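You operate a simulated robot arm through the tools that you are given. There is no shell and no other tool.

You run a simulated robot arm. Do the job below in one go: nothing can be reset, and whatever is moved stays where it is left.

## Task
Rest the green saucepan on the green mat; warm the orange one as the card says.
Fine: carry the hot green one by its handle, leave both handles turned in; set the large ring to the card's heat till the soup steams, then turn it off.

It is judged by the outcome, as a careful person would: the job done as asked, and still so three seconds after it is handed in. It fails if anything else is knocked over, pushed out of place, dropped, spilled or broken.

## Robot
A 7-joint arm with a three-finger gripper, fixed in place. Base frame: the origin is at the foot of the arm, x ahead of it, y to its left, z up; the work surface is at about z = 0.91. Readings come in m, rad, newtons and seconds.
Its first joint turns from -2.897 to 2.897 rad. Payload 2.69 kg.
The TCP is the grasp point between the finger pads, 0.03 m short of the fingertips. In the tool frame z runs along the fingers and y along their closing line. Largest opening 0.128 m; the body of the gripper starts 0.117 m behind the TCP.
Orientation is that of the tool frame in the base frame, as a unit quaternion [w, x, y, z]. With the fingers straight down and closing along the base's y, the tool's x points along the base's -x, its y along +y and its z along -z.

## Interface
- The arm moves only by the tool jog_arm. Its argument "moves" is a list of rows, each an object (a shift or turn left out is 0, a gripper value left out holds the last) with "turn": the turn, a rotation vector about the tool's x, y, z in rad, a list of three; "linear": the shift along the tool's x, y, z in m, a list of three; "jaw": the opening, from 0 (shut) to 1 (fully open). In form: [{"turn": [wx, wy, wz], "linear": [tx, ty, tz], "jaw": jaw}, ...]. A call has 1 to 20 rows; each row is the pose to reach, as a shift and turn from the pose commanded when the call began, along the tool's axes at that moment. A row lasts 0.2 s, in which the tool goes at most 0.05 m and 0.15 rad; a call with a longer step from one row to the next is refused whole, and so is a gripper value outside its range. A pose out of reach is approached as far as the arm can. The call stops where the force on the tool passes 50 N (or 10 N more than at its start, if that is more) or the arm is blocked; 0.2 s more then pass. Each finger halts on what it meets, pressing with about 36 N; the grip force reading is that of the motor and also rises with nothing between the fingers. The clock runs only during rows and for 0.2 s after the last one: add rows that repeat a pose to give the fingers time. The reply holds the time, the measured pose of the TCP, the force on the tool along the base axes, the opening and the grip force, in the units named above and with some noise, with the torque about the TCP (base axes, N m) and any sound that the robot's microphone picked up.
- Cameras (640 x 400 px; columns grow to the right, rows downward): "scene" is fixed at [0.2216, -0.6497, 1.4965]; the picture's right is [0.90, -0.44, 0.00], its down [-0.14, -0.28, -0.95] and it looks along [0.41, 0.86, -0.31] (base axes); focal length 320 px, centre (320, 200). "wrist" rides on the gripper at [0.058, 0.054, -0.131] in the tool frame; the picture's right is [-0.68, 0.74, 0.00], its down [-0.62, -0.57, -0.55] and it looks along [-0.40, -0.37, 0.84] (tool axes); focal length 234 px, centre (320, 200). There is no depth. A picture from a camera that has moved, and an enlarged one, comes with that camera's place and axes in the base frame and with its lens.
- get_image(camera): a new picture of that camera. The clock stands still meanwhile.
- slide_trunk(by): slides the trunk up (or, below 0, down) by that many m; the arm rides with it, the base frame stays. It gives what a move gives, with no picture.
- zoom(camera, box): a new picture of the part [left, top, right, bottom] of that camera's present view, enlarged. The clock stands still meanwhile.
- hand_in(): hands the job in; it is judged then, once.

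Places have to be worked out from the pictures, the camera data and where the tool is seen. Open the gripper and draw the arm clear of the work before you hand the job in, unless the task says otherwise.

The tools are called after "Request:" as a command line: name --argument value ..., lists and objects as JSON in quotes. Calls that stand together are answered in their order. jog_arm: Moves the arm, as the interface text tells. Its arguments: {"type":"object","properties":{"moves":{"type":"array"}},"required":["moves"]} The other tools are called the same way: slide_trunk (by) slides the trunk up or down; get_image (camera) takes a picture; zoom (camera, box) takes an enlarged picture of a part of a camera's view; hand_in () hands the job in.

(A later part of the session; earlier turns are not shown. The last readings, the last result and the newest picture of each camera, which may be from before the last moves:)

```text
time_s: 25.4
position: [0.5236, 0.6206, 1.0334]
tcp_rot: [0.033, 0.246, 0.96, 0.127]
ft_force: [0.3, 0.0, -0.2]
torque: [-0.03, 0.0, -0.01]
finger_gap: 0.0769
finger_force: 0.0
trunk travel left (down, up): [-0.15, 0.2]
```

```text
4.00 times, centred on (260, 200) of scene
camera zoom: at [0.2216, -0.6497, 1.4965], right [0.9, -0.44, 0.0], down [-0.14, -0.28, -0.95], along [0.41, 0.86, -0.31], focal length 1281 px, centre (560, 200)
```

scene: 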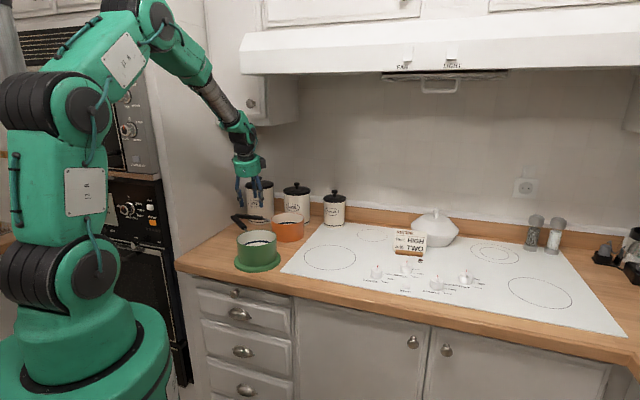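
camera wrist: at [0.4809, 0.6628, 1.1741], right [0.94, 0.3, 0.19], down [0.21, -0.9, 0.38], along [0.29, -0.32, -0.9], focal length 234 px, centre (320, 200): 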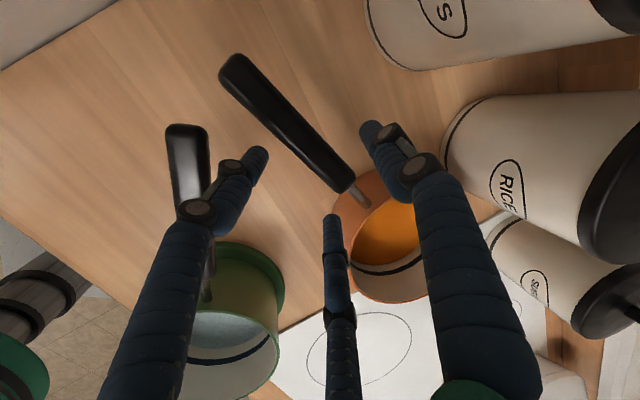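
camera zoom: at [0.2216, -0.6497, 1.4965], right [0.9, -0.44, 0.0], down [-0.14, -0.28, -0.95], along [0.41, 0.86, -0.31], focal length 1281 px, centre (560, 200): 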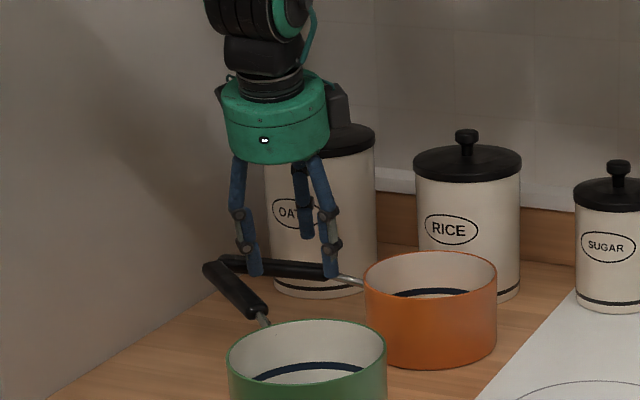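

Clear on all sides: fingers straddle the orange handle and the green handle is untouched. I advance the last 0.038 m.

Request:
jog_arm --moves '[{"linear": [0.0005, 0, 0.012], "jaw": 0.6}, {"linear": [0.001, 0, 0.025]}, {"linear": [0.0015, 0, 0.0377]}, {"linear": [0.0015, 0, 0.0377]}]'

Request:
get_image --camera "wrist"

Request:
zoom --camera "scene" --box '[200, 150, 320, 250]'

```text
time_s: 26.4
position: [0.5262, 0.6297, 0.9986]
tcp_rot: [0.033, 0.247, 0.96, 0.126]
ft_force: [0.4, 0.1, -0.4]
torque: [-0.05, 0.0, -0.02]
finger_gap: 0.0768
finger_force: 0.1
trunk travel left (down, up): [-0.15, 0.2]
```

```text
taken
camera wrist: at [0.4846, 0.6714, 1.1378], right [0.94, 0.3, 0.19], down [0.21, -0.9, 0.38], along [0.29, -0.32, -0.9], focal length 234 px, centre (320, 200)
```

wrist: 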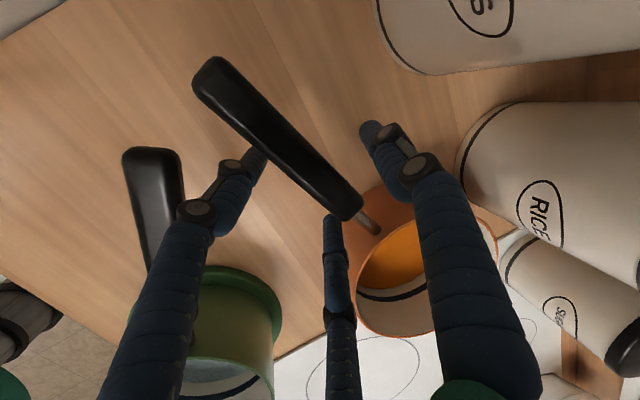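

```text
4.00 times, centred on (260, 200) of scene
camera zoom: at [0.2216, -0.6497, 1.4965], right [0.9, -0.44, 0.0], down [-0.14, -0.28, -0.95], along [0.41, 0.86, -0.31], focal length 1281 px, centre (560, 200)
```

zoom: 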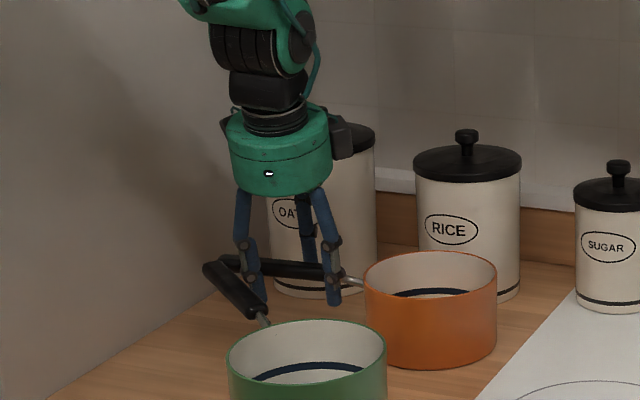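

The grip spot is between the digits; the handle looks about 3 mm too far towards the thumb, so I correct that and close slowly.

Request:
jog_arm --moves '[{"linear": [0, 0.003, 0], "jaw": 0.5}, {"linear": [0, 0.003, 0], "jaw": 0.4}, {"linear": [0, 0.003, 0], "jaw": 0.34}, {"linear": [0, 0.003, 0], "jaw": 0.34}]'

Request:
get_image --camera "wrist"

```text
time_s: 27.4
position: [0.5291, 0.632, 0.9975]
tcp_rot: [0.032, 0.246, 0.96, 0.126]
ft_force: [0.7, -0.4, -0.1]
torque: [0.01, 0.0, -0.02]
finger_gap: 0.0441
finger_force: 0.2
trunk travel left (down, up): [-0.15, 0.2]
```

```text
taken
camera wrist: at [0.4857, 0.6736, 1.1387], right [0.94, 0.3, 0.19], down [0.21, -0.9, 0.38], along [0.29, -0.32, -0.9], focal length 234 px, centre (320, 200)
```

wrist: 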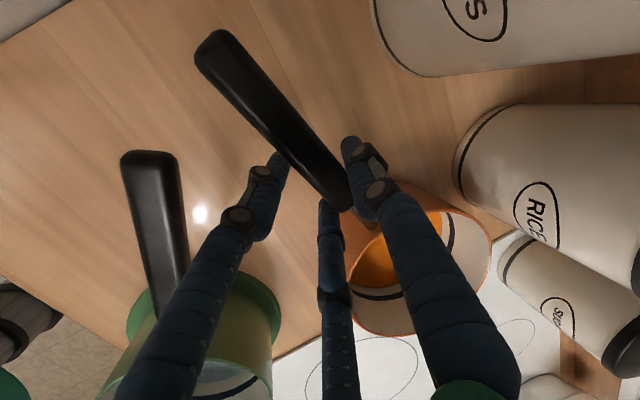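

The handle appears to have swung a few degrees as the digits neared it. I look from the scene camera and zoom the wrist view before closing further.

Request:
zoom --camera "scene" --box '[200, 150, 320, 250]'

Request:
zoom --camera "wrist" --box '[180, 20, 420, 260]'

```text
4.00 times, centred on (260, 200) of scene
camera zoom: at [0.2216, -0.6497, 1.4965], right [0.9, -0.44, 0.0], down [-0.14, -0.28, -0.95], along [0.41, 0.86, -0.31], focal length 1281 px, centre (560, 200)
```

zoom: 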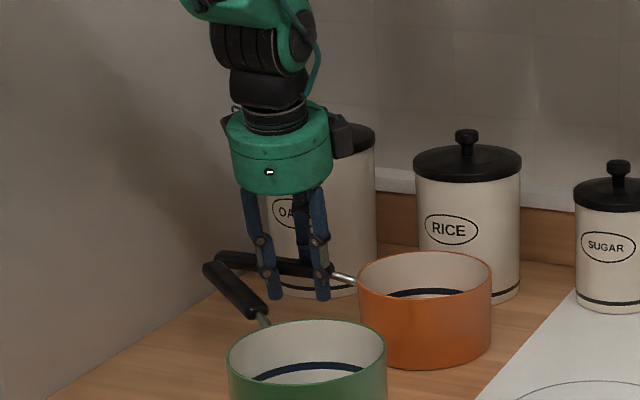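

```text
1.67 times, centred on (300, 140) of wrist
camera zoom: at [0.4857, 0.6736, 1.1387], right [0.94, 0.3, 0.19], down [0.21, -0.9, 0.38], along [0.29, -0.32, -0.9], focal length 390 px, centre (353, 300)
```

zoom: 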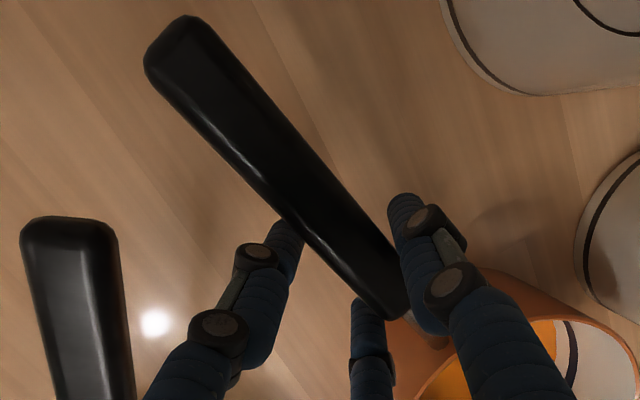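

The −x digit caught the inner end of the grip: the TCP is only about 2 cm from that end, and the pan shifted a few mm and turned to yaw ≈143° (nothing spilled or struck). I open a little, move ~2.4 cm outward along the handle and re-align the yaw.

Request:
jog_arm --moves '[{"jaw": 0.42}, {"jaw": 0.5}, {"turn": [0, 0, 0.04], "linear": [0.008, 0.001, 0.0005], "jaw": 0.5}, {"turn": [0, 0, 0.09], "linear": [0.016, 0.002, 0.001]}, {"turn": [0, 0, 0.14], "linear": [0.0244, 0.0027, 0.001]}, {"turn": [0, 0, 0.14], "linear": [0.0244, 0.0027, 0.001]}]'

Request:
get_image --camera "wrist"

Request:
zoom --camera "scene" --box '[200, 150, 320, 250]'

```text
time_s: 28.8
position: [0.5088, 0.6458, 0.9975]
tcp_rot: [0.023, 0.313, 0.941, 0.128]
ft_force: [0.0, -0.1, 0.5]
torque: [-0.01, 0.0, 0.0]
finger_gap: 0.0642
finger_force: 0.1
trunk travel left (down, up): [-0.15, 0.2]
```

```text
taken
camera wrist: at [0.4763, 0.692, 1.1405], right [0.97, 0.17, 0.16], down [0.1, -0.93, 0.36], along [0.21, -0.34, -0.92], focal length 234 px, centre (320, 200)
```

wrist: 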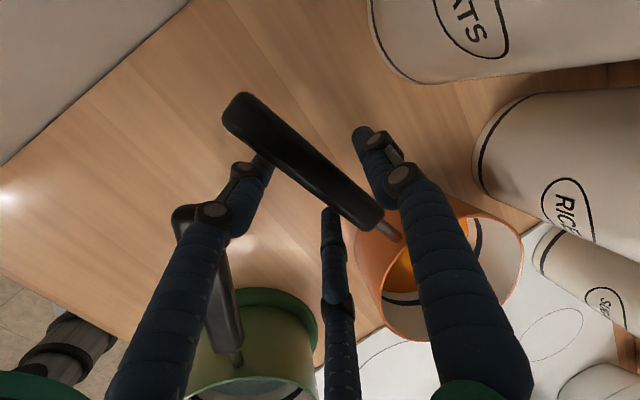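

```text
4.00 times, centred on (260, 200) of scene
camera zoom: at [0.2216, -0.6497, 1.4965], right [0.9, -0.44, 0.0], down [-0.14, -0.28, -0.95], along [0.41, 0.86, -0.31], focal length 1281 px, centre (560, 200)
```

zoom: 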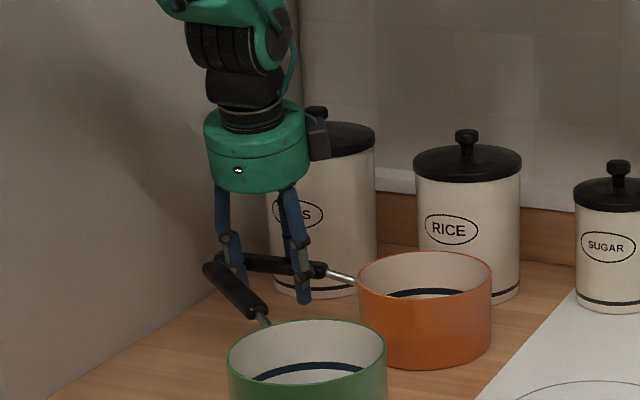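

Now the TCP is about 0.047 m from the grip's inner end and aligned in yaw. With a 3 mm sideways correction I close slowly.

Request:
jog_arm --moves '[{"linear": [0, 0.003, 0], "jaw": 0.45}, {"linear": [0, 0.003, 0], "jaw": 0.38}, {"linear": [0, 0.003, 0], "jaw": 0.34}, {"linear": [0, 0.003, 0], "jaw": 0.34}]'

Request:
zoom --camera "wrist" --box '[180, 60, 420, 260]'

```text
time_s: 29.8
position: [0.5112, 0.6498, 0.9994]
tcp_rot: [0.023, 0.314, 0.941, 0.128]
ft_force: [-0.9, -0.1, -0.1]
torque: [0.0, 0.0, 0.04]
finger_gap: 0.0437
finger_force: 0.2
trunk travel left (down, up): [-0.15, 0.2]
```

```text
2.00 times, centred on (300, 160) of wrist
camera zoom: at [0.4784, 0.6936, 1.1415], right [0.97, 0.17, 0.16], down [0.1, -0.93, 0.36], along [0.21, -0.34, -0.92], focal length 468 px, centre (360, 280)
```

zoom: 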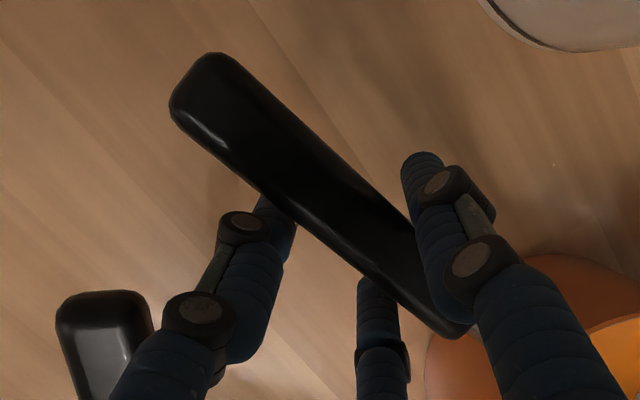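

All three digits are beside the black grip now. I close fully and let the grip settle.

Request:
jog_arm --moves '[{"jaw": 0.3}, {"jaw": 0.26}, {"jaw": 0.2}, {"jaw": 0}, {"jaw": 0}]'

Request:
get_image --camera "wrist"

Request:
zoom --camera "scene" --box '[200, 150, 320, 250]'

```text
time_s: 31.0
position: [0.5097, 0.6502, 0.9992]
tcp_rot: [0.024, 0.313, 0.941, 0.129]
ft_force: [0.9, 3.8, 5.9]
torque: [-0.7, -0.5, 0.59]
finger_gap: 0.0391
finger_force: 36.3
trunk travel left (down, up): [-0.15, 0.2]
```

```text
taken
camera wrist: at [0.4784, 0.6939, 1.142], right [0.97, 0.17, 0.17], down [0.1, -0.93, 0.36], along [0.21, -0.34, -0.92], focal length 234 px, centre (320, 200)
```

wrist: 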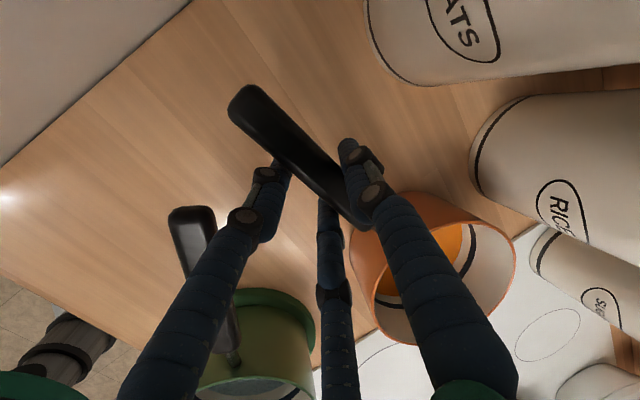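

```text
4.00 times, centred on (260, 200) of scene
camera zoom: at [0.2216, -0.6497, 1.4965], right [0.9, -0.44, 0.0], down [-0.14, -0.28, -0.95], along [0.41, 0.86, -0.31], focal length 1281 px, centre (560, 200)
```

zoom: 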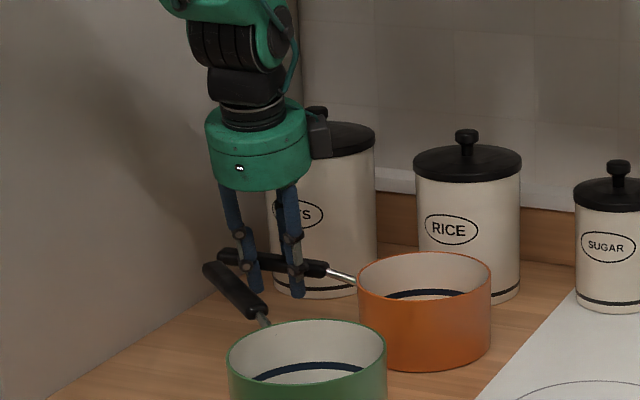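

Gripped (36 N) with the hand pressing on the handle slightly. I lift only 3–4 mm to see how the pan hangs, since the tilted grip could roll it.

Request:
jog_arm --moves '[{"linear": [0, 0.0005, -0.002], "jaw": 0}, {"linear": [0, 0.001, -0.004], "jaw": 0}, {"linear": [0, 0.001, -0.004], "jaw": 0}]'

Request:
zoom --camera "scene" --box '[240, 190, 330, 260]'

```text
time_s: 31.8
position: [0.5111, 0.6482, 1.0028]
tcp_rot: [0.023, 0.313, 0.941, 0.127]
ft_force: [-0.3, -0.2, -3.4]
torque: [0.12, 0.58, -0.1]
finger_gap: 0.0386
finger_force: 35.9
trunk travel left (down, up): [-0.15, 0.2]
```

```text
5.71 times, centred on (285, 225) of scene
camera zoom: at [0.2216, -0.6497, 1.4965], right [0.9, -0.44, 0.0], down [-0.14, -0.28, -0.95], along [0.41, 0.86, -0.31], focal length 1830 px, centre (520, 57)
```

zoom: 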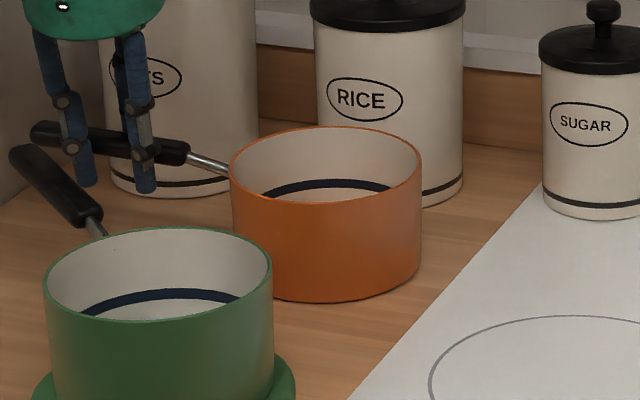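

About 3.4 N is carried already and the rim still looks level. I lift a few millimetres more and compare.

Request:
jog_arm --moves '[{"linear": [0, 0.0005, -0.002], "jaw": 0}, {"linear": [0, 0.001, -0.004], "jaw": 0}, {"linear": [0, 0.001, -0.004], "jaw": 0}]'

Request:
zoom --camera "scene" --box '[240, 190, 330, 260]'

Request:
get_image --camera "wrist"

```text
time_s: 32.6
position: [0.5105, 0.6487, 1.0072]
tcp_rot: [0.024, 0.312, 0.941, 0.128]
ft_force: [-0.6, -0.4, -2.8]
torque: [-0.11, 0.45, -0.22]
finger_gap: 0.0378
finger_force: 35.8
trunk travel left (down, up): [-0.15, 0.2]
```

```text
5.71 times, centred on (285, 225) of scene
camera zoom: at [0.2216, -0.6497, 1.4965], right [0.9, -0.44, 0.0], down [-0.14, -0.28, -0.95], along [0.41, 0.86, -0.31], focal length 1830 px, centre (520, 57)
```

zoom: 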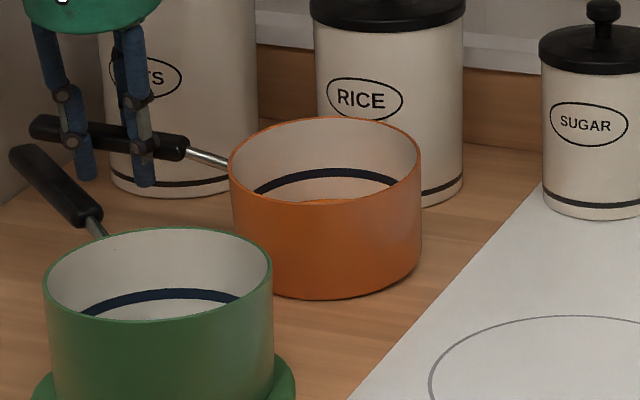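

```text
taken
camera wrist: at [0.4785, 0.6936, 1.1502], right [0.97, 0.17, 0.16], down [0.1, -0.93, 0.36], along [0.21, -0.34, -0.92], focal length 234 px, centre (320, 200)
```

wrist: 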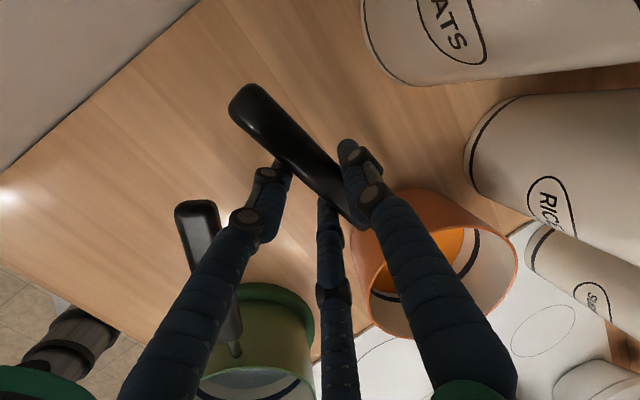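

The far rim rises: the pan is rolling to follow the tilted grip. I set it back down at once, then look at the cabinet to see how upright the hand can be here.

Request:
jog_arm --moves '[{"linear": [0, -0.0005, 0.002], "jaw": 0}, {"linear": [0, -0.001, 0.004], "jaw": 0}, {"linear": [0, -0.0015, 0.006], "jaw": 0}, {"linear": [0, -0.002, 0.008], "jaw": 0}, {"linear": [0, -0.002, 0.008], "jaw": 0}]'

Request:
zoom --camera "scene" --box '[190, 60, 310, 150]'

Request:
zoom --camera "scene" --box '[240, 190, 330, 260]'

```text
time_s: 33.8
position: [0.5098, 0.6491, 0.9996]
tcp_rot: [0.024, 0.312, 0.941, 0.128]
ft_force: [2.0, 4.6, 10.2]
torque: [-0.96, -0.79, 0.58]
finger_gap: 0.0389
finger_force: 35.9
trunk travel left (down, up): [-0.15, 0.2]
```

```text
4.44 times, centred on (250, 105) of scene
camera zoom: at [0.2216, -0.6497, 1.4965], right [0.9, -0.44, 0.0], down [-0.14, -0.28, -0.95], along [0.41, 0.86, -0.31], focal length 1423 px, centre (631, 622)
```

zoom: 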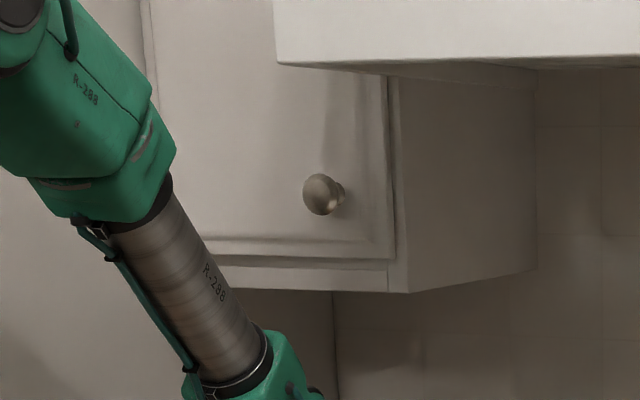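

```text
5.71 times, centred on (285, 225) of scene
camera zoom: at [0.2216, -0.6497, 1.4965], right [0.9, -0.44, 0.0], down [-0.14, -0.28, -0.95], along [0.41, 0.86, -0.31], focal length 1830 px, centre (520, 57)
```

zoom: 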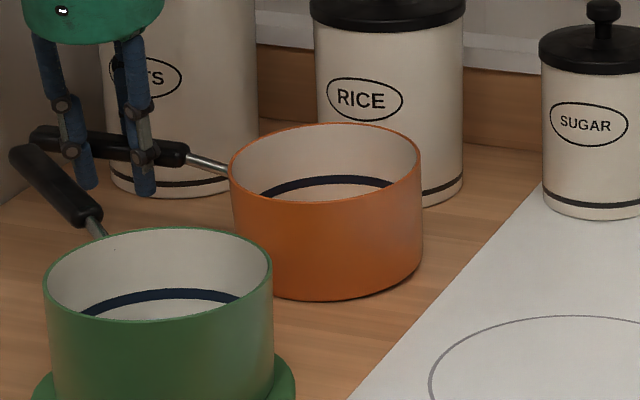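

The pan is back down flat. The cabinet front is at about b≈0.85 with its bottom ≈1.383, so a much smaller tilt (~5°) is enough. I open slightly, rotate the hand about the handle to 5°, and check.

Request:
jog_arm --moves '[{"jaw": 0.36}, {"jaw": 0.46}, {"turn": [0.05, 0, 0], "jaw": 0.46}, {"turn": [0.1, 0, 0]}, {"turn": [0.14, 0, 0]}, {"turn": [0.175, 0, 0]}, {"turn": [0.175, 0, 0]}]'

Request:
get_image --camera "wrist"

Request:
get_image --camera "scene"

Request:
zoom --camera "scene" --box '[200, 150, 320, 250]'

```text
time_s: 35.4
position: [0.5092, 0.6487, 0.9999]
tcp_rot: [-0.004, 0.314, 0.948, 0.046]
ft_force: [0.3, -0.5, -0.6]
torque: [-0.02, -0.01, 0.0]
finger_gap: 0.059
finger_force: 0.1
trunk travel left (down, up): [-0.15, 0.2]
```

```text
taken
camera wrist: at [0.4928, 0.713, 1.1364], right [0.98, 0.19, 0.04], down [0.15, -0.87, 0.48], along [0.12, -0.46, -0.88], focal length 234 px, centre (320, 200)
```

wrist: 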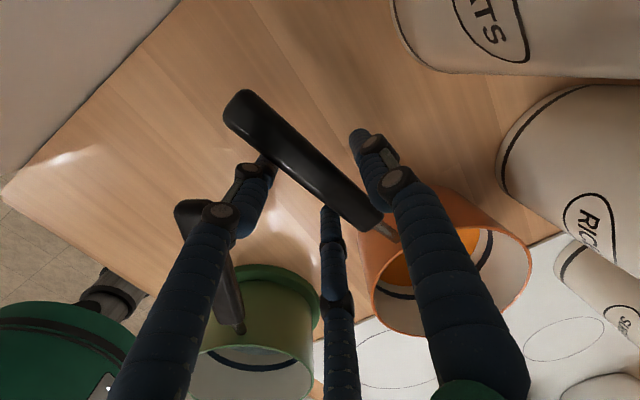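

```text
taken
```

scene: 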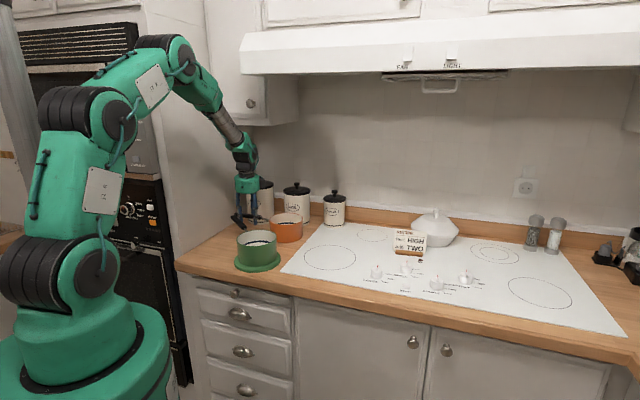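

```text
4.00 times, centred on (260, 200) of scene
camera zoom: at [0.2216, -0.6497, 1.4965], right [0.9, -0.44, 0.0], down [-0.14, -0.28, -0.95], along [0.41, 0.86, -0.31], focal length 1281 px, centre (560, 200)
```

zoom: 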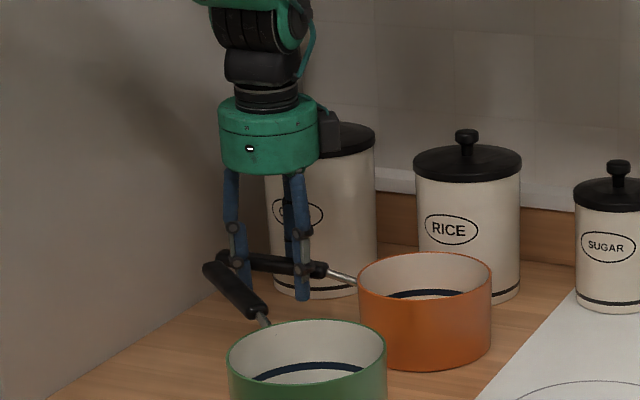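

The wrist stays below the cabinet line and the handle is between the digits. I shift 2 mm to centre it, drop 5 mm and close again.

Request:
jog_arm --moves '[{"linear": [0, 0.002, 0.005], "jaw": 0.42}, {"linear": [0, 0.002, 0.005], "jaw": 0.36}, {"linear": [0, 0.002, 0.005], "jaw": 0.3}, {"linear": [0, 0.002, 0.005], "jaw": 0.26}, {"linear": [0, 0.002, 0.005], "jaw": 0}, {"linear": [0, 0.002, 0.005], "jaw": 0}]'

Request:
get_image --camera "wrist"

Request:
zoom --camera "scene" --box '[240, 190, 330, 260]'

```text
time_s: 36.8
position: [0.5112, 0.6506, 0.9945]
tcp_rot: [-0.003, 0.313, 0.949, 0.046]
ft_force: [0.9, 1.0, 3.6]
torque: [-0.45, -0.02, 0.18]
finger_gap: 0.0363
finger_force: 35.6
trunk travel left (down, up): [-0.15, 0.2]
```

```text
taken
camera wrist: at [0.4939, 0.7146, 1.1314], right [0.98, 0.19, 0.04], down [0.15, -0.87, 0.48], along [0.12, -0.46, -0.88], focal length 234 px, centre (320, 200)
```

wrist: 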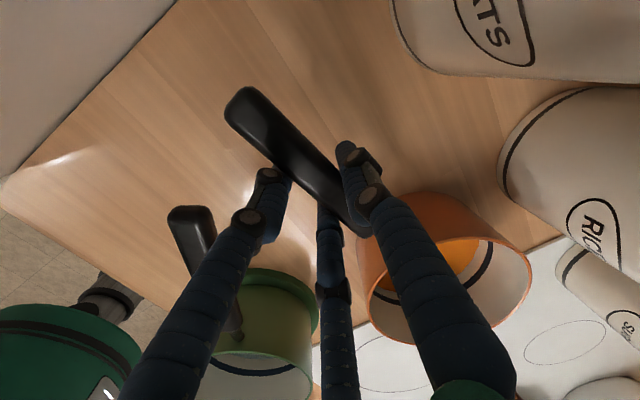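

```text
5.71 times, centred on (285, 225) of scene
camera zoom: at [0.2216, -0.6497, 1.4965], right [0.9, -0.44, 0.0], down [-0.14, -0.28, -0.95], along [0.41, 0.86, -0.31], focal length 1830 px, centre (520, 57)
```

zoom: 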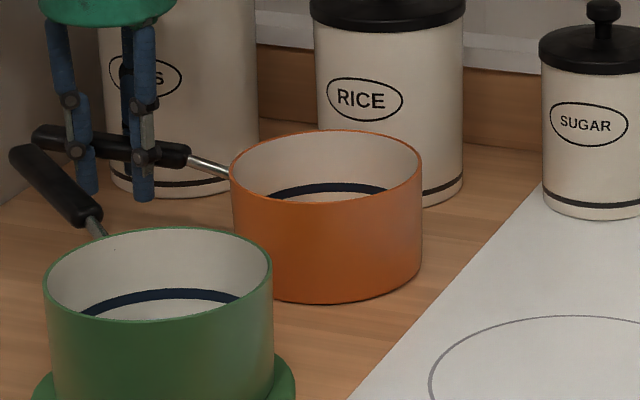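

Good grip, gap 0.036 m like the green one, and the pan is flat. I lift 6 mm and check the hang.

Request:
jog_arm --moves '[{"linear": [0, 0.0002, -0.002], "jaw": 0}, {"linear": [0, 0.0004, -0.004], "jaw": 0}, {"linear": [0, 0.0006, -0.006], "jaw": 0}, {"linear": [0, 0.0006, -0.006], "jaw": 0}]'

Request:
zoom --camera "scene" --box '[240, 190, 330, 260]'

```text
time_s: 37.8
position: [0.5118, 0.6496, 1.0005]
tcp_rot: [-0.005, 0.313, 0.949, 0.045]
ft_force: [0.6, 0.2, -5.4]
torque: [0.4, 0.66, 0.0]
finger_gap: 0.035
finger_force: 36.1
trunk travel left (down, up): [-0.15, 0.2]
```

```text
5.71 times, centred on (285, 225) of scene
camera zoom: at [0.2216, -0.6497, 1.4965], right [0.9, -0.44, 0.0], down [-0.14, -0.28, -0.95], along [0.41, 0.86, -0.31], focal length 1830 px, centre (520, 57)
```

zoom: 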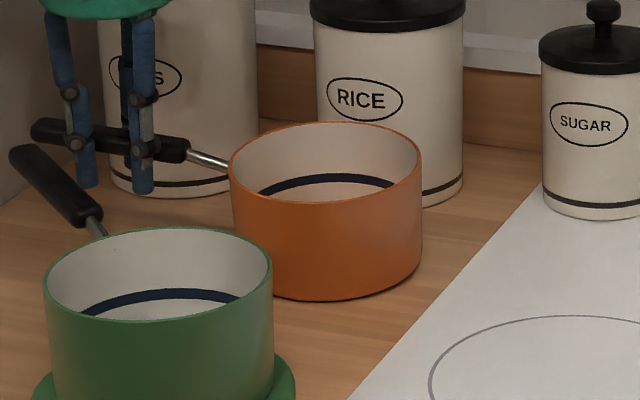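

The full weight (5.4 N) hangs well with only a few degrees of roll. I draw the pan out to the right and slightly forward, away from the green handle and the cabinet, while raising it a little.

Request:
jog_arm --moves '[{"linear": [-0.007, -0.0043, -0.0046], "jaw": 0}, {"linear": [-0.0209, -0.011, -0.0107]}, {"linear": [-0.038, -0.0188, -0.0161]}, {"linear": [-0.0566, -0.027, -0.0215]}, {"linear": [-0.0744, -0.0358, -0.0258]}, {"linear": [-0.0817, -0.0388, -0.0284]}, {"linear": [-0.0817, -0.0388, -0.0284]}]'

Request:
get_image --camera "wrist"

Request:
zoom --camera "scene" --box '[220, 170, 360, 280]'

```text
time_s: 39.4
position: [0.5556, 0.5686, 1.0225]
tcp_rot: [-0.004, 0.313, 0.949, 0.045]
ft_force: [-0.3, -0.3, -5.0]
torque: [0.4, 0.69, 0.0]
finger_gap: 0.035
finger_force: 35.8
trunk travel left (down, up): [-0.15, 0.2]
```

```text
taken
camera wrist: at [0.5372, 0.6332, 1.1598], right [0.98, 0.19, 0.04], down [0.15, -0.87, 0.48], along [0.12, -0.46, -0.88], focal length 234 px, centre (320, 200)
```

wrist: 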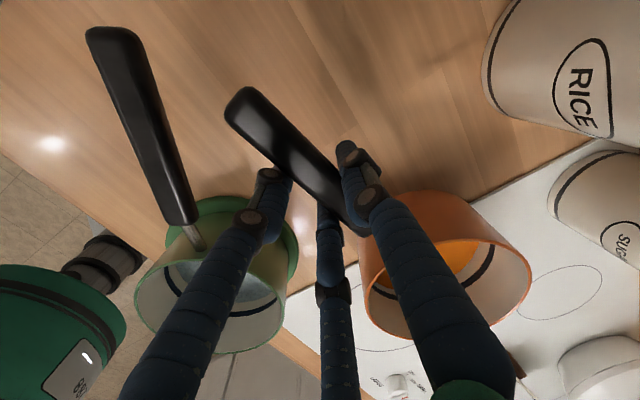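

```text
3.64 times, centred on (290, 225) of scene
camera zoom: at [0.2216, -0.6497, 1.4965], right [0.9, -0.44, 0.0], down [-0.14, -0.28, -0.95], along [0.41, 0.86, -0.31], focal length 1165 px, centre (429, 109)
```

zoom: 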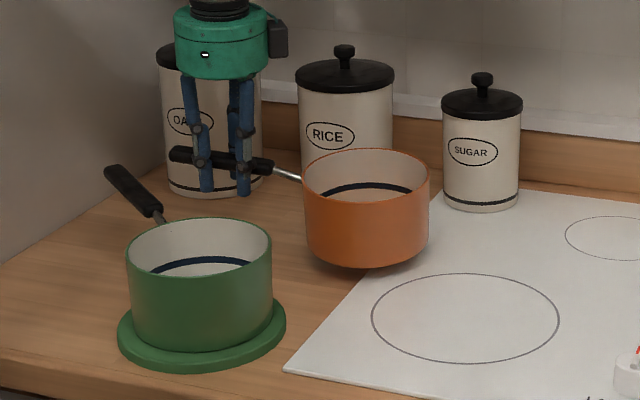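

The pan is clear of the green one and steady. I now carry it over to the large ring, turning the handle inward (to about 100° yaw) and levelling the hand, with a smooth profile.

Request:
jog_arm --moves '[{"turn": [0.0007, -0.0005, 0.0114], "linear": [-0.0026, 0, -0.0004], "jaw": 0}, {"turn": [0.003, -0.0019, 0.0456], "linear": [-0.0102, 0.0001, -0.0014]}, {"turn": [0.0062, -0.0039, 0.0949], "linear": [-0.0213, 0.0002, -0.003]}, {"turn": [0.0102, -0.0064, 0.1557], "linear": [-0.0349, 0.0004, -0.0049]}, {"turn": [0.0147, -0.0093, 0.2241], "linear": [-0.0502, 0.0005, -0.007]}, {"turn": [0.0194, -0.0122, 0.2962], "linear": [-0.0664, 0.0007, -0.0093]}, {"turn": [0.0244, -0.0154, 0.3722], "linear": [-0.0834, 0.0009, -0.0117]}, {"turn": [0.0294, -0.0185, 0.4481], "linear": [-0.1005, 0.0011, -0.014]}, {"turn": [0.0341, -0.0215, 0.5203], "linear": [-0.1167, 0.0012, -0.0163]}, {"turn": [0.0386, -0.0243, 0.5886], "linear": [-0.132, 0.0014, -0.0184]}, {"turn": [0.0426, -0.0268, 0.6494], "linear": [-0.1456, 0.0015, -0.0203]}, {"turn": [0.0458, -0.0289, 0.6987], "linear": [-0.1567, 0.0017, -0.0219]}, {"turn": [0.0483, -0.0305, 0.7367], "linear": [-0.1652, 0.0017, -0.0231]}, {"turn": [0.0498, -0.0314, 0.7595], "linear": [-0.1703, 0.0018, -0.0238]}, {"turn": [0.0498, -0.0314, 0.7595], "linear": [-0.1703, 0.0018, -0.0238]}]'

Request:
get_image --camera "wrist"

Request:
zoom --camera "scene" --box '[270, 180, 410, 290]'

```text
time_s: 42.6
position: [0.6898, 0.4652, 1.0404]
tcp_rot: [-0.014, 0.644, 0.765, 0.013]
ft_force: [0.7, -1.4, -6.4]
torque: [0.75, 0.13, 0.05]
finger_gap: 0.035
finger_force: 36.4
trunk travel left (down, up): [-0.15, 0.2]
```

```text
taken
camera wrist: at [0.7346, 0.5262, 1.173], right [0.84, -0.54, -0.02], down [-0.45, -0.72, 0.52], along [-0.3, -0.43, -0.85], focal length 234 px, centre (320, 200)
```

wrist: 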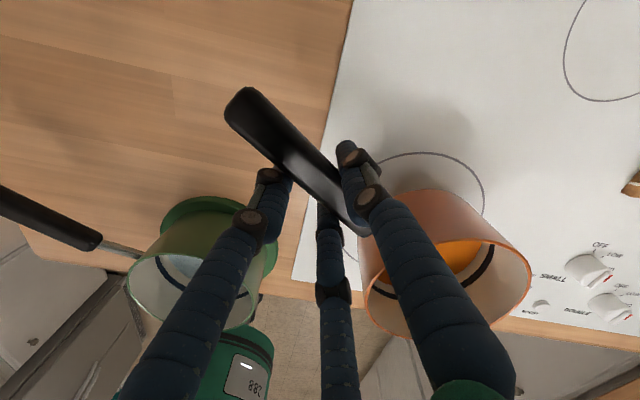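

```text
3.64 times, centred on (340, 235) of scene
camera zoom: at [0.2216, -0.6497, 1.4965], right [0.9, -0.44, 0.0], down [-0.14, -0.28, -0.95], along [0.41, 0.86, -0.31], focal length 1165 px, centre (247, 73)
```

zoom: 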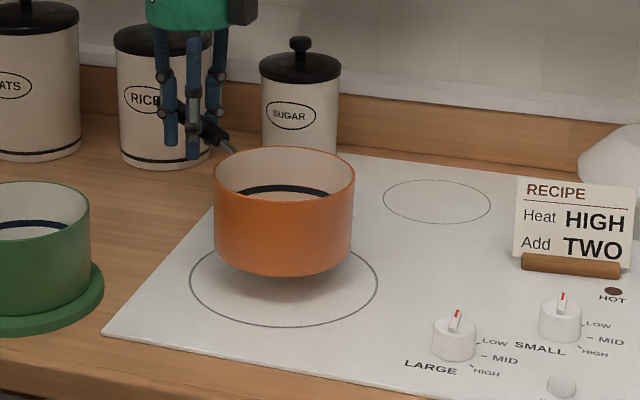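

The orange pan hovers level over the ring; I put its centre at ≈(0.721,0.314) against the ring centre ≈(0.725,0.322). I shift it about 9 mm and lower most of the way.

Request:
jog_arm --moves '[{"linear": [0.002, 0.0015, 0.003], "jaw": 0}, {"linear": [0.005, 0.0035, 0.01]}, {"linear": [0.0072, 0.0053, 0.018]}, {"linear": [0.0072, 0.0053, 0.025]}, {"linear": [0.0072, 0.0053, 0.03]}, {"linear": [0.0072, 0.0053, 0.032]}, {"linear": [0.0072, 0.0053, 0.032]}]'

Request:
zoom --camera "scene" --box '[270, 180, 410, 290]'

Request:
get_image --camera "wrist"

```text
time_s: 44.2
position: [0.6947, 0.4752, 1.0089]
tcp_rot: [-0.014, 0.643, 0.766, 0.013]
ft_force: [-0.1, 0.2, -5.3]
torque: [0.75, 0.15, 0.02]
finger_gap: 0.0353
finger_force: 35.5
trunk travel left (down, up): [-0.15, 0.2]
```

```text
3.64 times, centred on (340, 235) of scene
camera zoom: at [0.2216, -0.6497, 1.4965], right [0.9, -0.44, 0.0], down [-0.14, -0.28, -0.95], along [0.41, 0.86, -0.31], focal length 1165 px, centre (247, 73)
```

zoom: 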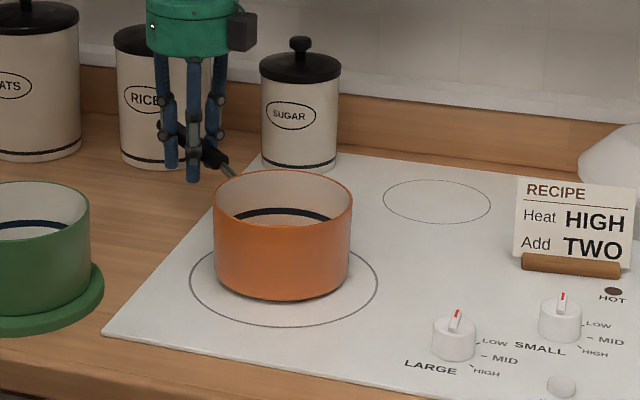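

```text
taken
camera wrist: at [0.7386, 0.5364, 1.1412], right [0.84, -0.54, -0.02], down [-0.45, -0.72, 0.52], along [-0.3, -0.43, -0.85], focal length 234 px, centre (320, 200)
```

wrist: 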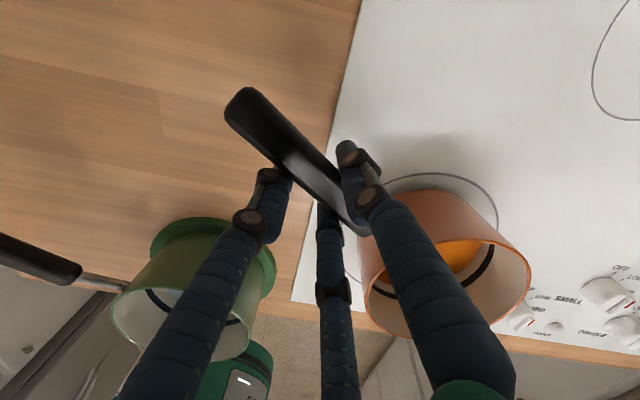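

Nearly down and close to centred (a few mm too far back). I nudge 5 mm forward and keep lowering slowly.

Request:
jog_arm --moves '[{"linear": [-0.002, -0.001, 0.001], "jaw": 0}, {"linear": [-0.0046, -0.0028, 0.003]}, {"linear": [-0.0046, -0.0028, 0.005]}, {"linear": [-0.0046, -0.0028, 0.006]}, {"linear": [-0.0046, -0.0028, 0.006]}]'

```text
time_s: 45.4
position: [0.6925, 0.4698, 1.004]
tcp_rot: [-0.014, 0.643, 0.765, 0.013]
ft_force: [-0.4, 3.9, 5.8]
torque: [-1.27, -0.37, 0.02]
finger_gap: 0.0351
finger_force: 35.8
trunk travel left (down, up): [-0.15, 0.2]
```

Contact is made (load reversed to +5.8 N). I relieve slightly, then look before releasing.

Request:
jog_arm --moves '[{"linear": [0, 0, -0.0008], "jaw": 0}, {"linear": [0, 0, -0.0012], "jaw": 0}]'

Request:
zoom --camera "scene" --box '[270, 180, 410, 290]'

```text
time_s: 46.0
position: [0.693, 0.4707, 1.002]
tcp_rot: [-0.014, 0.643, 0.766, 0.012]
ft_force: [1.5, 0.9, -0.4]
torque: [-0.17, -0.19, 0.2]
finger_gap: 0.0351
finger_force: 35.1
trunk travel left (down, up): [-0.15, 0.2]
```

```text
3.64 times, centred on (340, 235) of scene
camera zoom: at [0.2216, -0.6497, 1.4965], right [0.9, -0.44, 0.0], down [-0.14, -0.28, -0.95], along [0.41, 0.86, -0.31], focal length 1165 px, centre (247, 73)
```

zoom: 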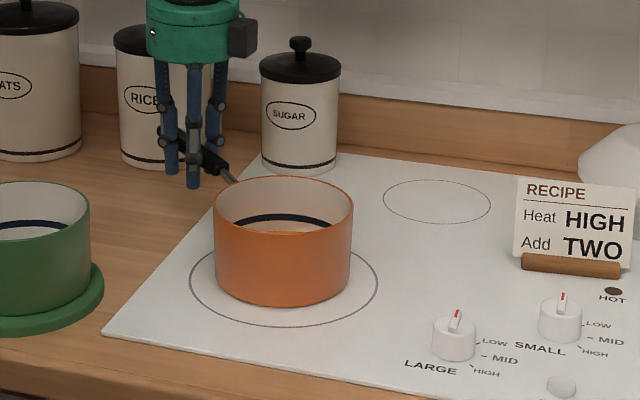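

The pan stands on the ring but about 8 mm behind centre; while still holding the handle unloaded, I slide it gently forward by that much.

Request:
jog_arm --moves '[{"linear": [-0.002, -0.0015, -0.0003], "jaw": 0}, {"linear": [-0.0045, -0.003, -0.0003]}, {"linear": [-0.0065, -0.0045, -0.0003]}, {"linear": [-0.0065, -0.0045, 0]}]'

Request:
zoom --camera "scene" --box '[270, 180, 410, 290]'

```text
time_s: 47.0
position: [0.6884, 0.4638, 1.0035]
tcp_rot: [-0.015, 0.643, 0.765, 0.014]
ft_force: [1.0, 0.3, -5.1]
torque: [0.72, 0.19, 0.02]
finger_gap: 0.0349
finger_force: 35.8
trunk travel left (down, up): [-0.15, 0.2]
```

```text
3.64 times, centred on (340, 235) of scene
camera zoom: at [0.2216, -0.6497, 1.4965], right [0.9, -0.44, 0.0], down [-0.14, -0.28, -0.95], along [0.41, 0.86, -0.31], focal length 1165 px, centre (247, 73)
```

zoom: 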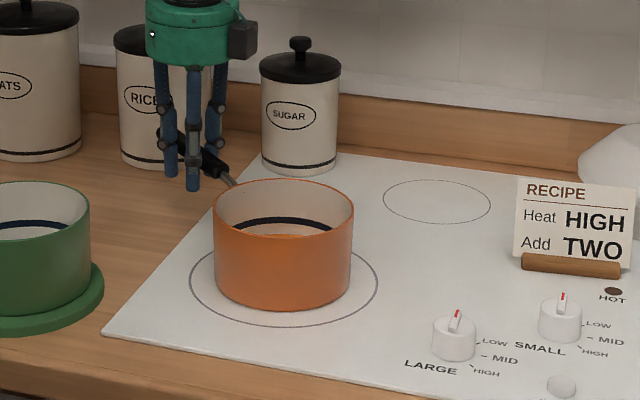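

The pan is now centred, still a hair off the surface; I lower to contact.

Request:
jog_arm --moves '[{"linear": [0, 0, 0.0008], "jaw": 0}, {"linear": [0, 0, 0.0015], "jaw": 0}, {"linear": [0, 0, 0.0015], "jaw": 0}]'

```text
time_s: 47.8
position: [0.689, 0.4627, 1.0029]
tcp_rot: [-0.013, 0.643, 0.765, 0.014]
ft_force: [-0.2, -1.9, 4.0]
torque: [-1.36, -0.4, -0.05]
finger_gap: 0.0352
finger_force: 36.0
trunk travel left (down, up): [-0.15, 0.2]
```

Down on the ring again; I relieve half a millimetre and open the hand.

Request:
jog_arm --moves '[{"linear": [0, 0, -0.0006], "jaw": 0}, {"linear": [0, 0, -0.0006], "jaw": 0.33}, {"linear": [0, 0, -0.0006], "jaw": 0.5}, {"linear": [0, 0, -0.0006], "jaw": 0.7}, {"linear": [0, 0, -0.0006], "jaw": 0.7}]'

Request:
zoom --camera "scene" --box '[270, 180, 410, 290]'

Request:
get_image --camera "wrist"

```text
time_s: 49.0
position: [0.6891, 0.4639, 1.0021]
tcp_rot: [-0.014, 0.643, 0.765, 0.013]
ft_force: [0.2, 0.7, -0.7]
torque: [0.04, 0.01, 0.0]
finger_gap: 0.0896
finger_force: 0.1
trunk travel left (down, up): [-0.15, 0.2]
```

```text
3.64 times, centred on (340, 235) of scene
camera zoom: at [0.2216, -0.6497, 1.4965], right [0.9, -0.44, 0.0], down [-0.14, -0.28, -0.95], along [0.41, 0.86, -0.31], focal length 1165 px, centre (247, 73)
```

zoom: 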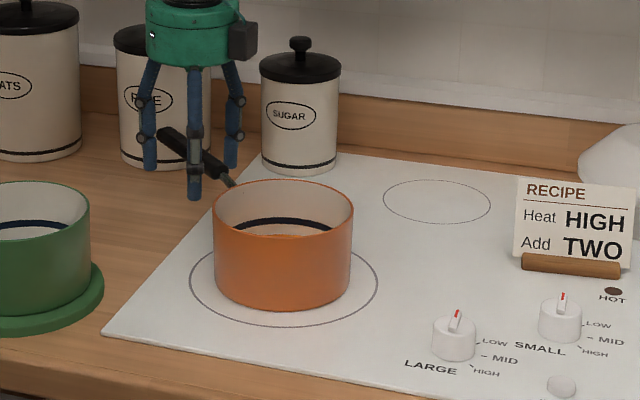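

```text
taken
camera wrist: at [0.7331, 0.5236, 1.1355], right [0.84, -0.54, -0.02], down [-0.45, -0.72, 0.52], along [-0.3, -0.43, -0.85], focal length 234 px, centre (320, 200)
```

wrist: 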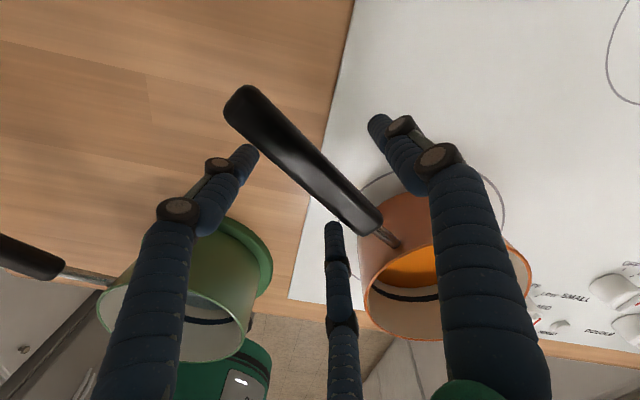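

Released with the orange pan on the large ring and its handle pointing inward. I raise just 0.1 m (the hood is above) and then travel over to the knobs for a look.

Request:
jog_arm --moves '[{"linear": [0, 0, -0.03], "jaw": 0.7}, {"linear": [0, 0, -0.065]}, {"linear": [0, 0, -0.1]}, {"linear": [-0.03, 0, -0.12]}, {"linear": [-0.07, 0.005, -0.135]}, {"linear": [-0.115, 0.01, -0.15]}, {"linear": [-0.16, 0.015, -0.16]}, {"linear": [-0.205, 0.02, -0.17]}, {"linear": [-0.25, 0.025, -0.18]}, {"linear": [-0.29, 0.03, -0.18]}, {"linear": [-0.32, 0.035, -0.18]}, {"linear": [-0.32, 0.035, -0.18]}]'

Request:
get_image --camera "wrist"

Request:
get_image --camera "scene"

```text
time_s: 51.6
position: [0.7795, 0.1478, 1.172]
tcp_rot: [-0.014, 0.643, 0.766, 0.013]
ft_force: [-0.3, -0.8, 0.4]
torque: [0.06, 0.02, -0.03]
finger_gap: 0.0895
finger_force: 0.1
trunk travel left (down, up): [-0.15, 0.2]
```

```text
taken
camera wrist: at [0.8229, 0.209, 1.3044], right [0.84, -0.54, -0.02], down [-0.45, -0.72, 0.52], along [-0.3, -0.43, -0.85], focal length 234 px, centre (320, 200)
```

wrist: 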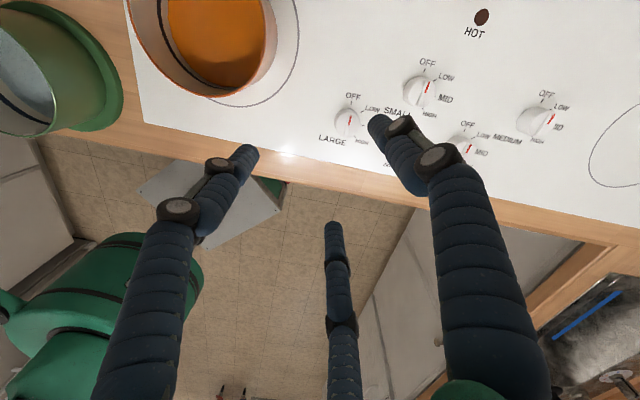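

```text
taken
```

scene: 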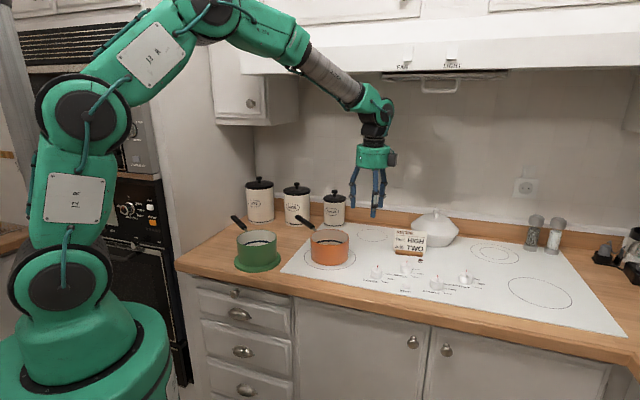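

The LARGE knob is in view; I enlarge it to read its pointer and the marks.

Request:
zoom --camera "wrist" --box '[300, 40, 480, 180]'

Request:
zoom --camera "scene" --box '[350, 250, 430, 310]'

```text
2.86 times, centred on (390, 110) of wrist
camera zoom: at [0.8229, 0.209, 1.3044], right [0.84, -0.54, -0.02], down [-0.45, -0.72, 0.52], along [-0.3, -0.43, -0.85], focal length 669 px, centre (120, 457)
```

zoom: 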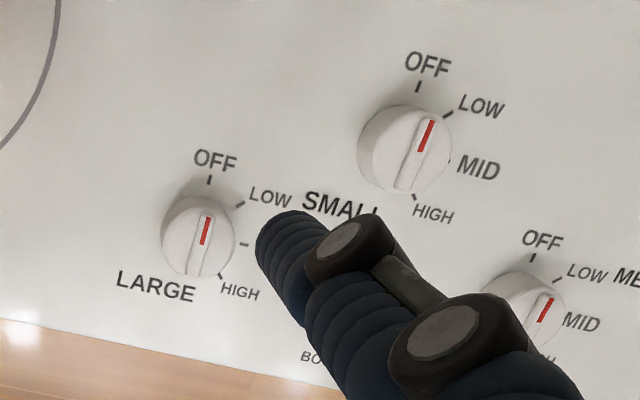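

```text
6.67 times, centred on (390, 280) of scene
camera zoom: at [0.2216, -0.6497, 1.4965], right [0.9, -0.44, 0.0], down [-0.14, -0.28, -0.95], along [0.41, 0.86, -0.31], focal length 2135 px, centre (-147, -333)
```

zoom: 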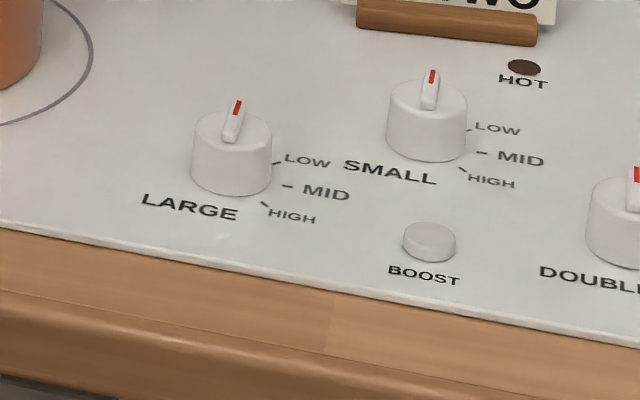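

The tick marks give the LARGE knob's axis at about (0.801,0.117) with OFF at 45°, LOW 0°, MID −45°, HIGH −90° (base angles), so HIGH is 135° clockwise from OFF, where the pointer is now. I position the hand above it, yawed back so there is room to twist clockwise.

Request:
jog_arm --moves '[{"turn": [0.0026, -0.0037, -0.132], "linear": [-0.0043, 0.0019, 0.007], "jaw": 0.7}, {"turn": [0.0052, -0.0074, -0.264], "linear": [-0.0086, 0.0037, 0.013]}, {"turn": [0.0078, -0.0112, -0.396], "linear": [-0.013, 0.0056, 0.02]}, {"turn": [0.0104, -0.0149, -0.528], "linear": [-0.0173, 0.0074, 0.027]}, {"turn": [0.0131, -0.0186, -0.66], "linear": [-0.0216, 0.0093, 0.033]}, {"turn": [0.0157, -0.0223, -0.792], "linear": [-0.0259, 0.0111, 0.04]}, {"turn": [0.0183, -0.0261, -0.924], "linear": [-0.0303, 0.013, 0.047]}, {"turn": [0.0209, -0.0298, -1.056], "linear": [-0.0346, 0.0148, 0.053]}, {"turn": [0.0235, -0.0335, -1.1874], "linear": [-0.0389, 0.0167, 0.06]}, {"turn": [0.0235, -0.0335, -1.1874], "linear": [-0.0389, 0.0167, 0.06], "jaw": 0.6}]'

Request:
get_image --camera "wrist"

Request:
get_image --camera "scene"

```text
time_s: 53.8
position: [0.8039, 0.1147, 1.1099]
tcp_rot: [0.001, 0.104, 0.995, 0.0]
ft_force: [0.5, -0.5, 0.4]
torque: [0.01, 0.03, 0.02]
finger_gap: 0.0768
finger_force: 0.1
trunk travel left (down, up): [-0.15, 0.2]
```

```text
taken
camera wrist: at [0.7574, 0.1774, 1.2402], right [0.81, 0.58, 0.0], down [0.48, -0.68, 0.55], along [0.32, -0.45, -0.84], focal length 234 px, centre (320, 200)
```

wrist: 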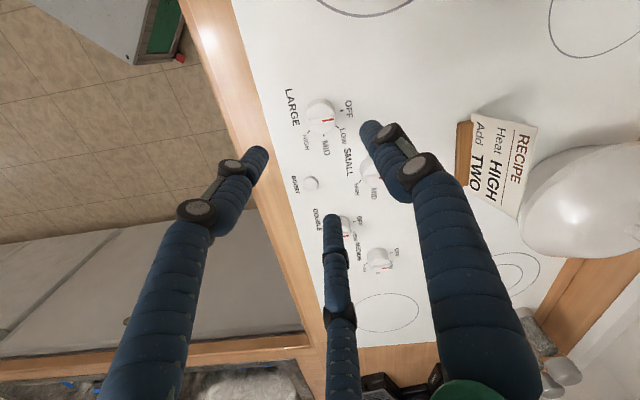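

```text
taken
```

scene: 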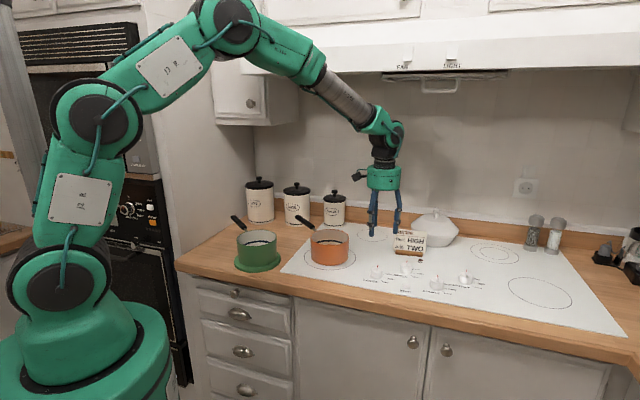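

The knob appears right where predicted under the hand. I enlarge it once to fix its centre before descending.

Request:
zoom --camera "wrist" --box '[270, 70, 380, 170]'

```text
4.00 times, centred on (325, 120) of wrist
camera zoom: at [0.7574, 0.1774, 1.2402], right [0.81, 0.58, 0.0], down [0.48, -0.68, 0.55], along [0.32, -0.45, -0.84], focal length 937 px, centre (300, 520)
```

zoom: 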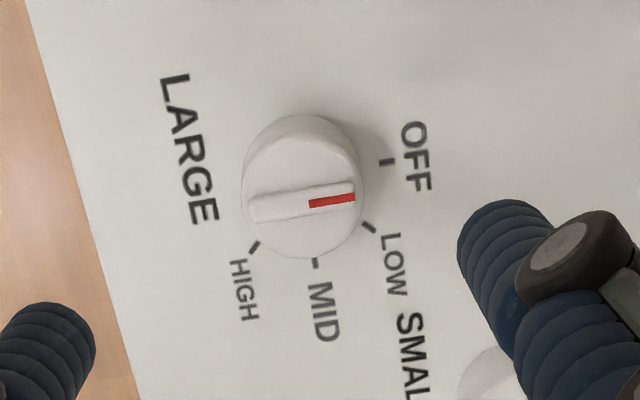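

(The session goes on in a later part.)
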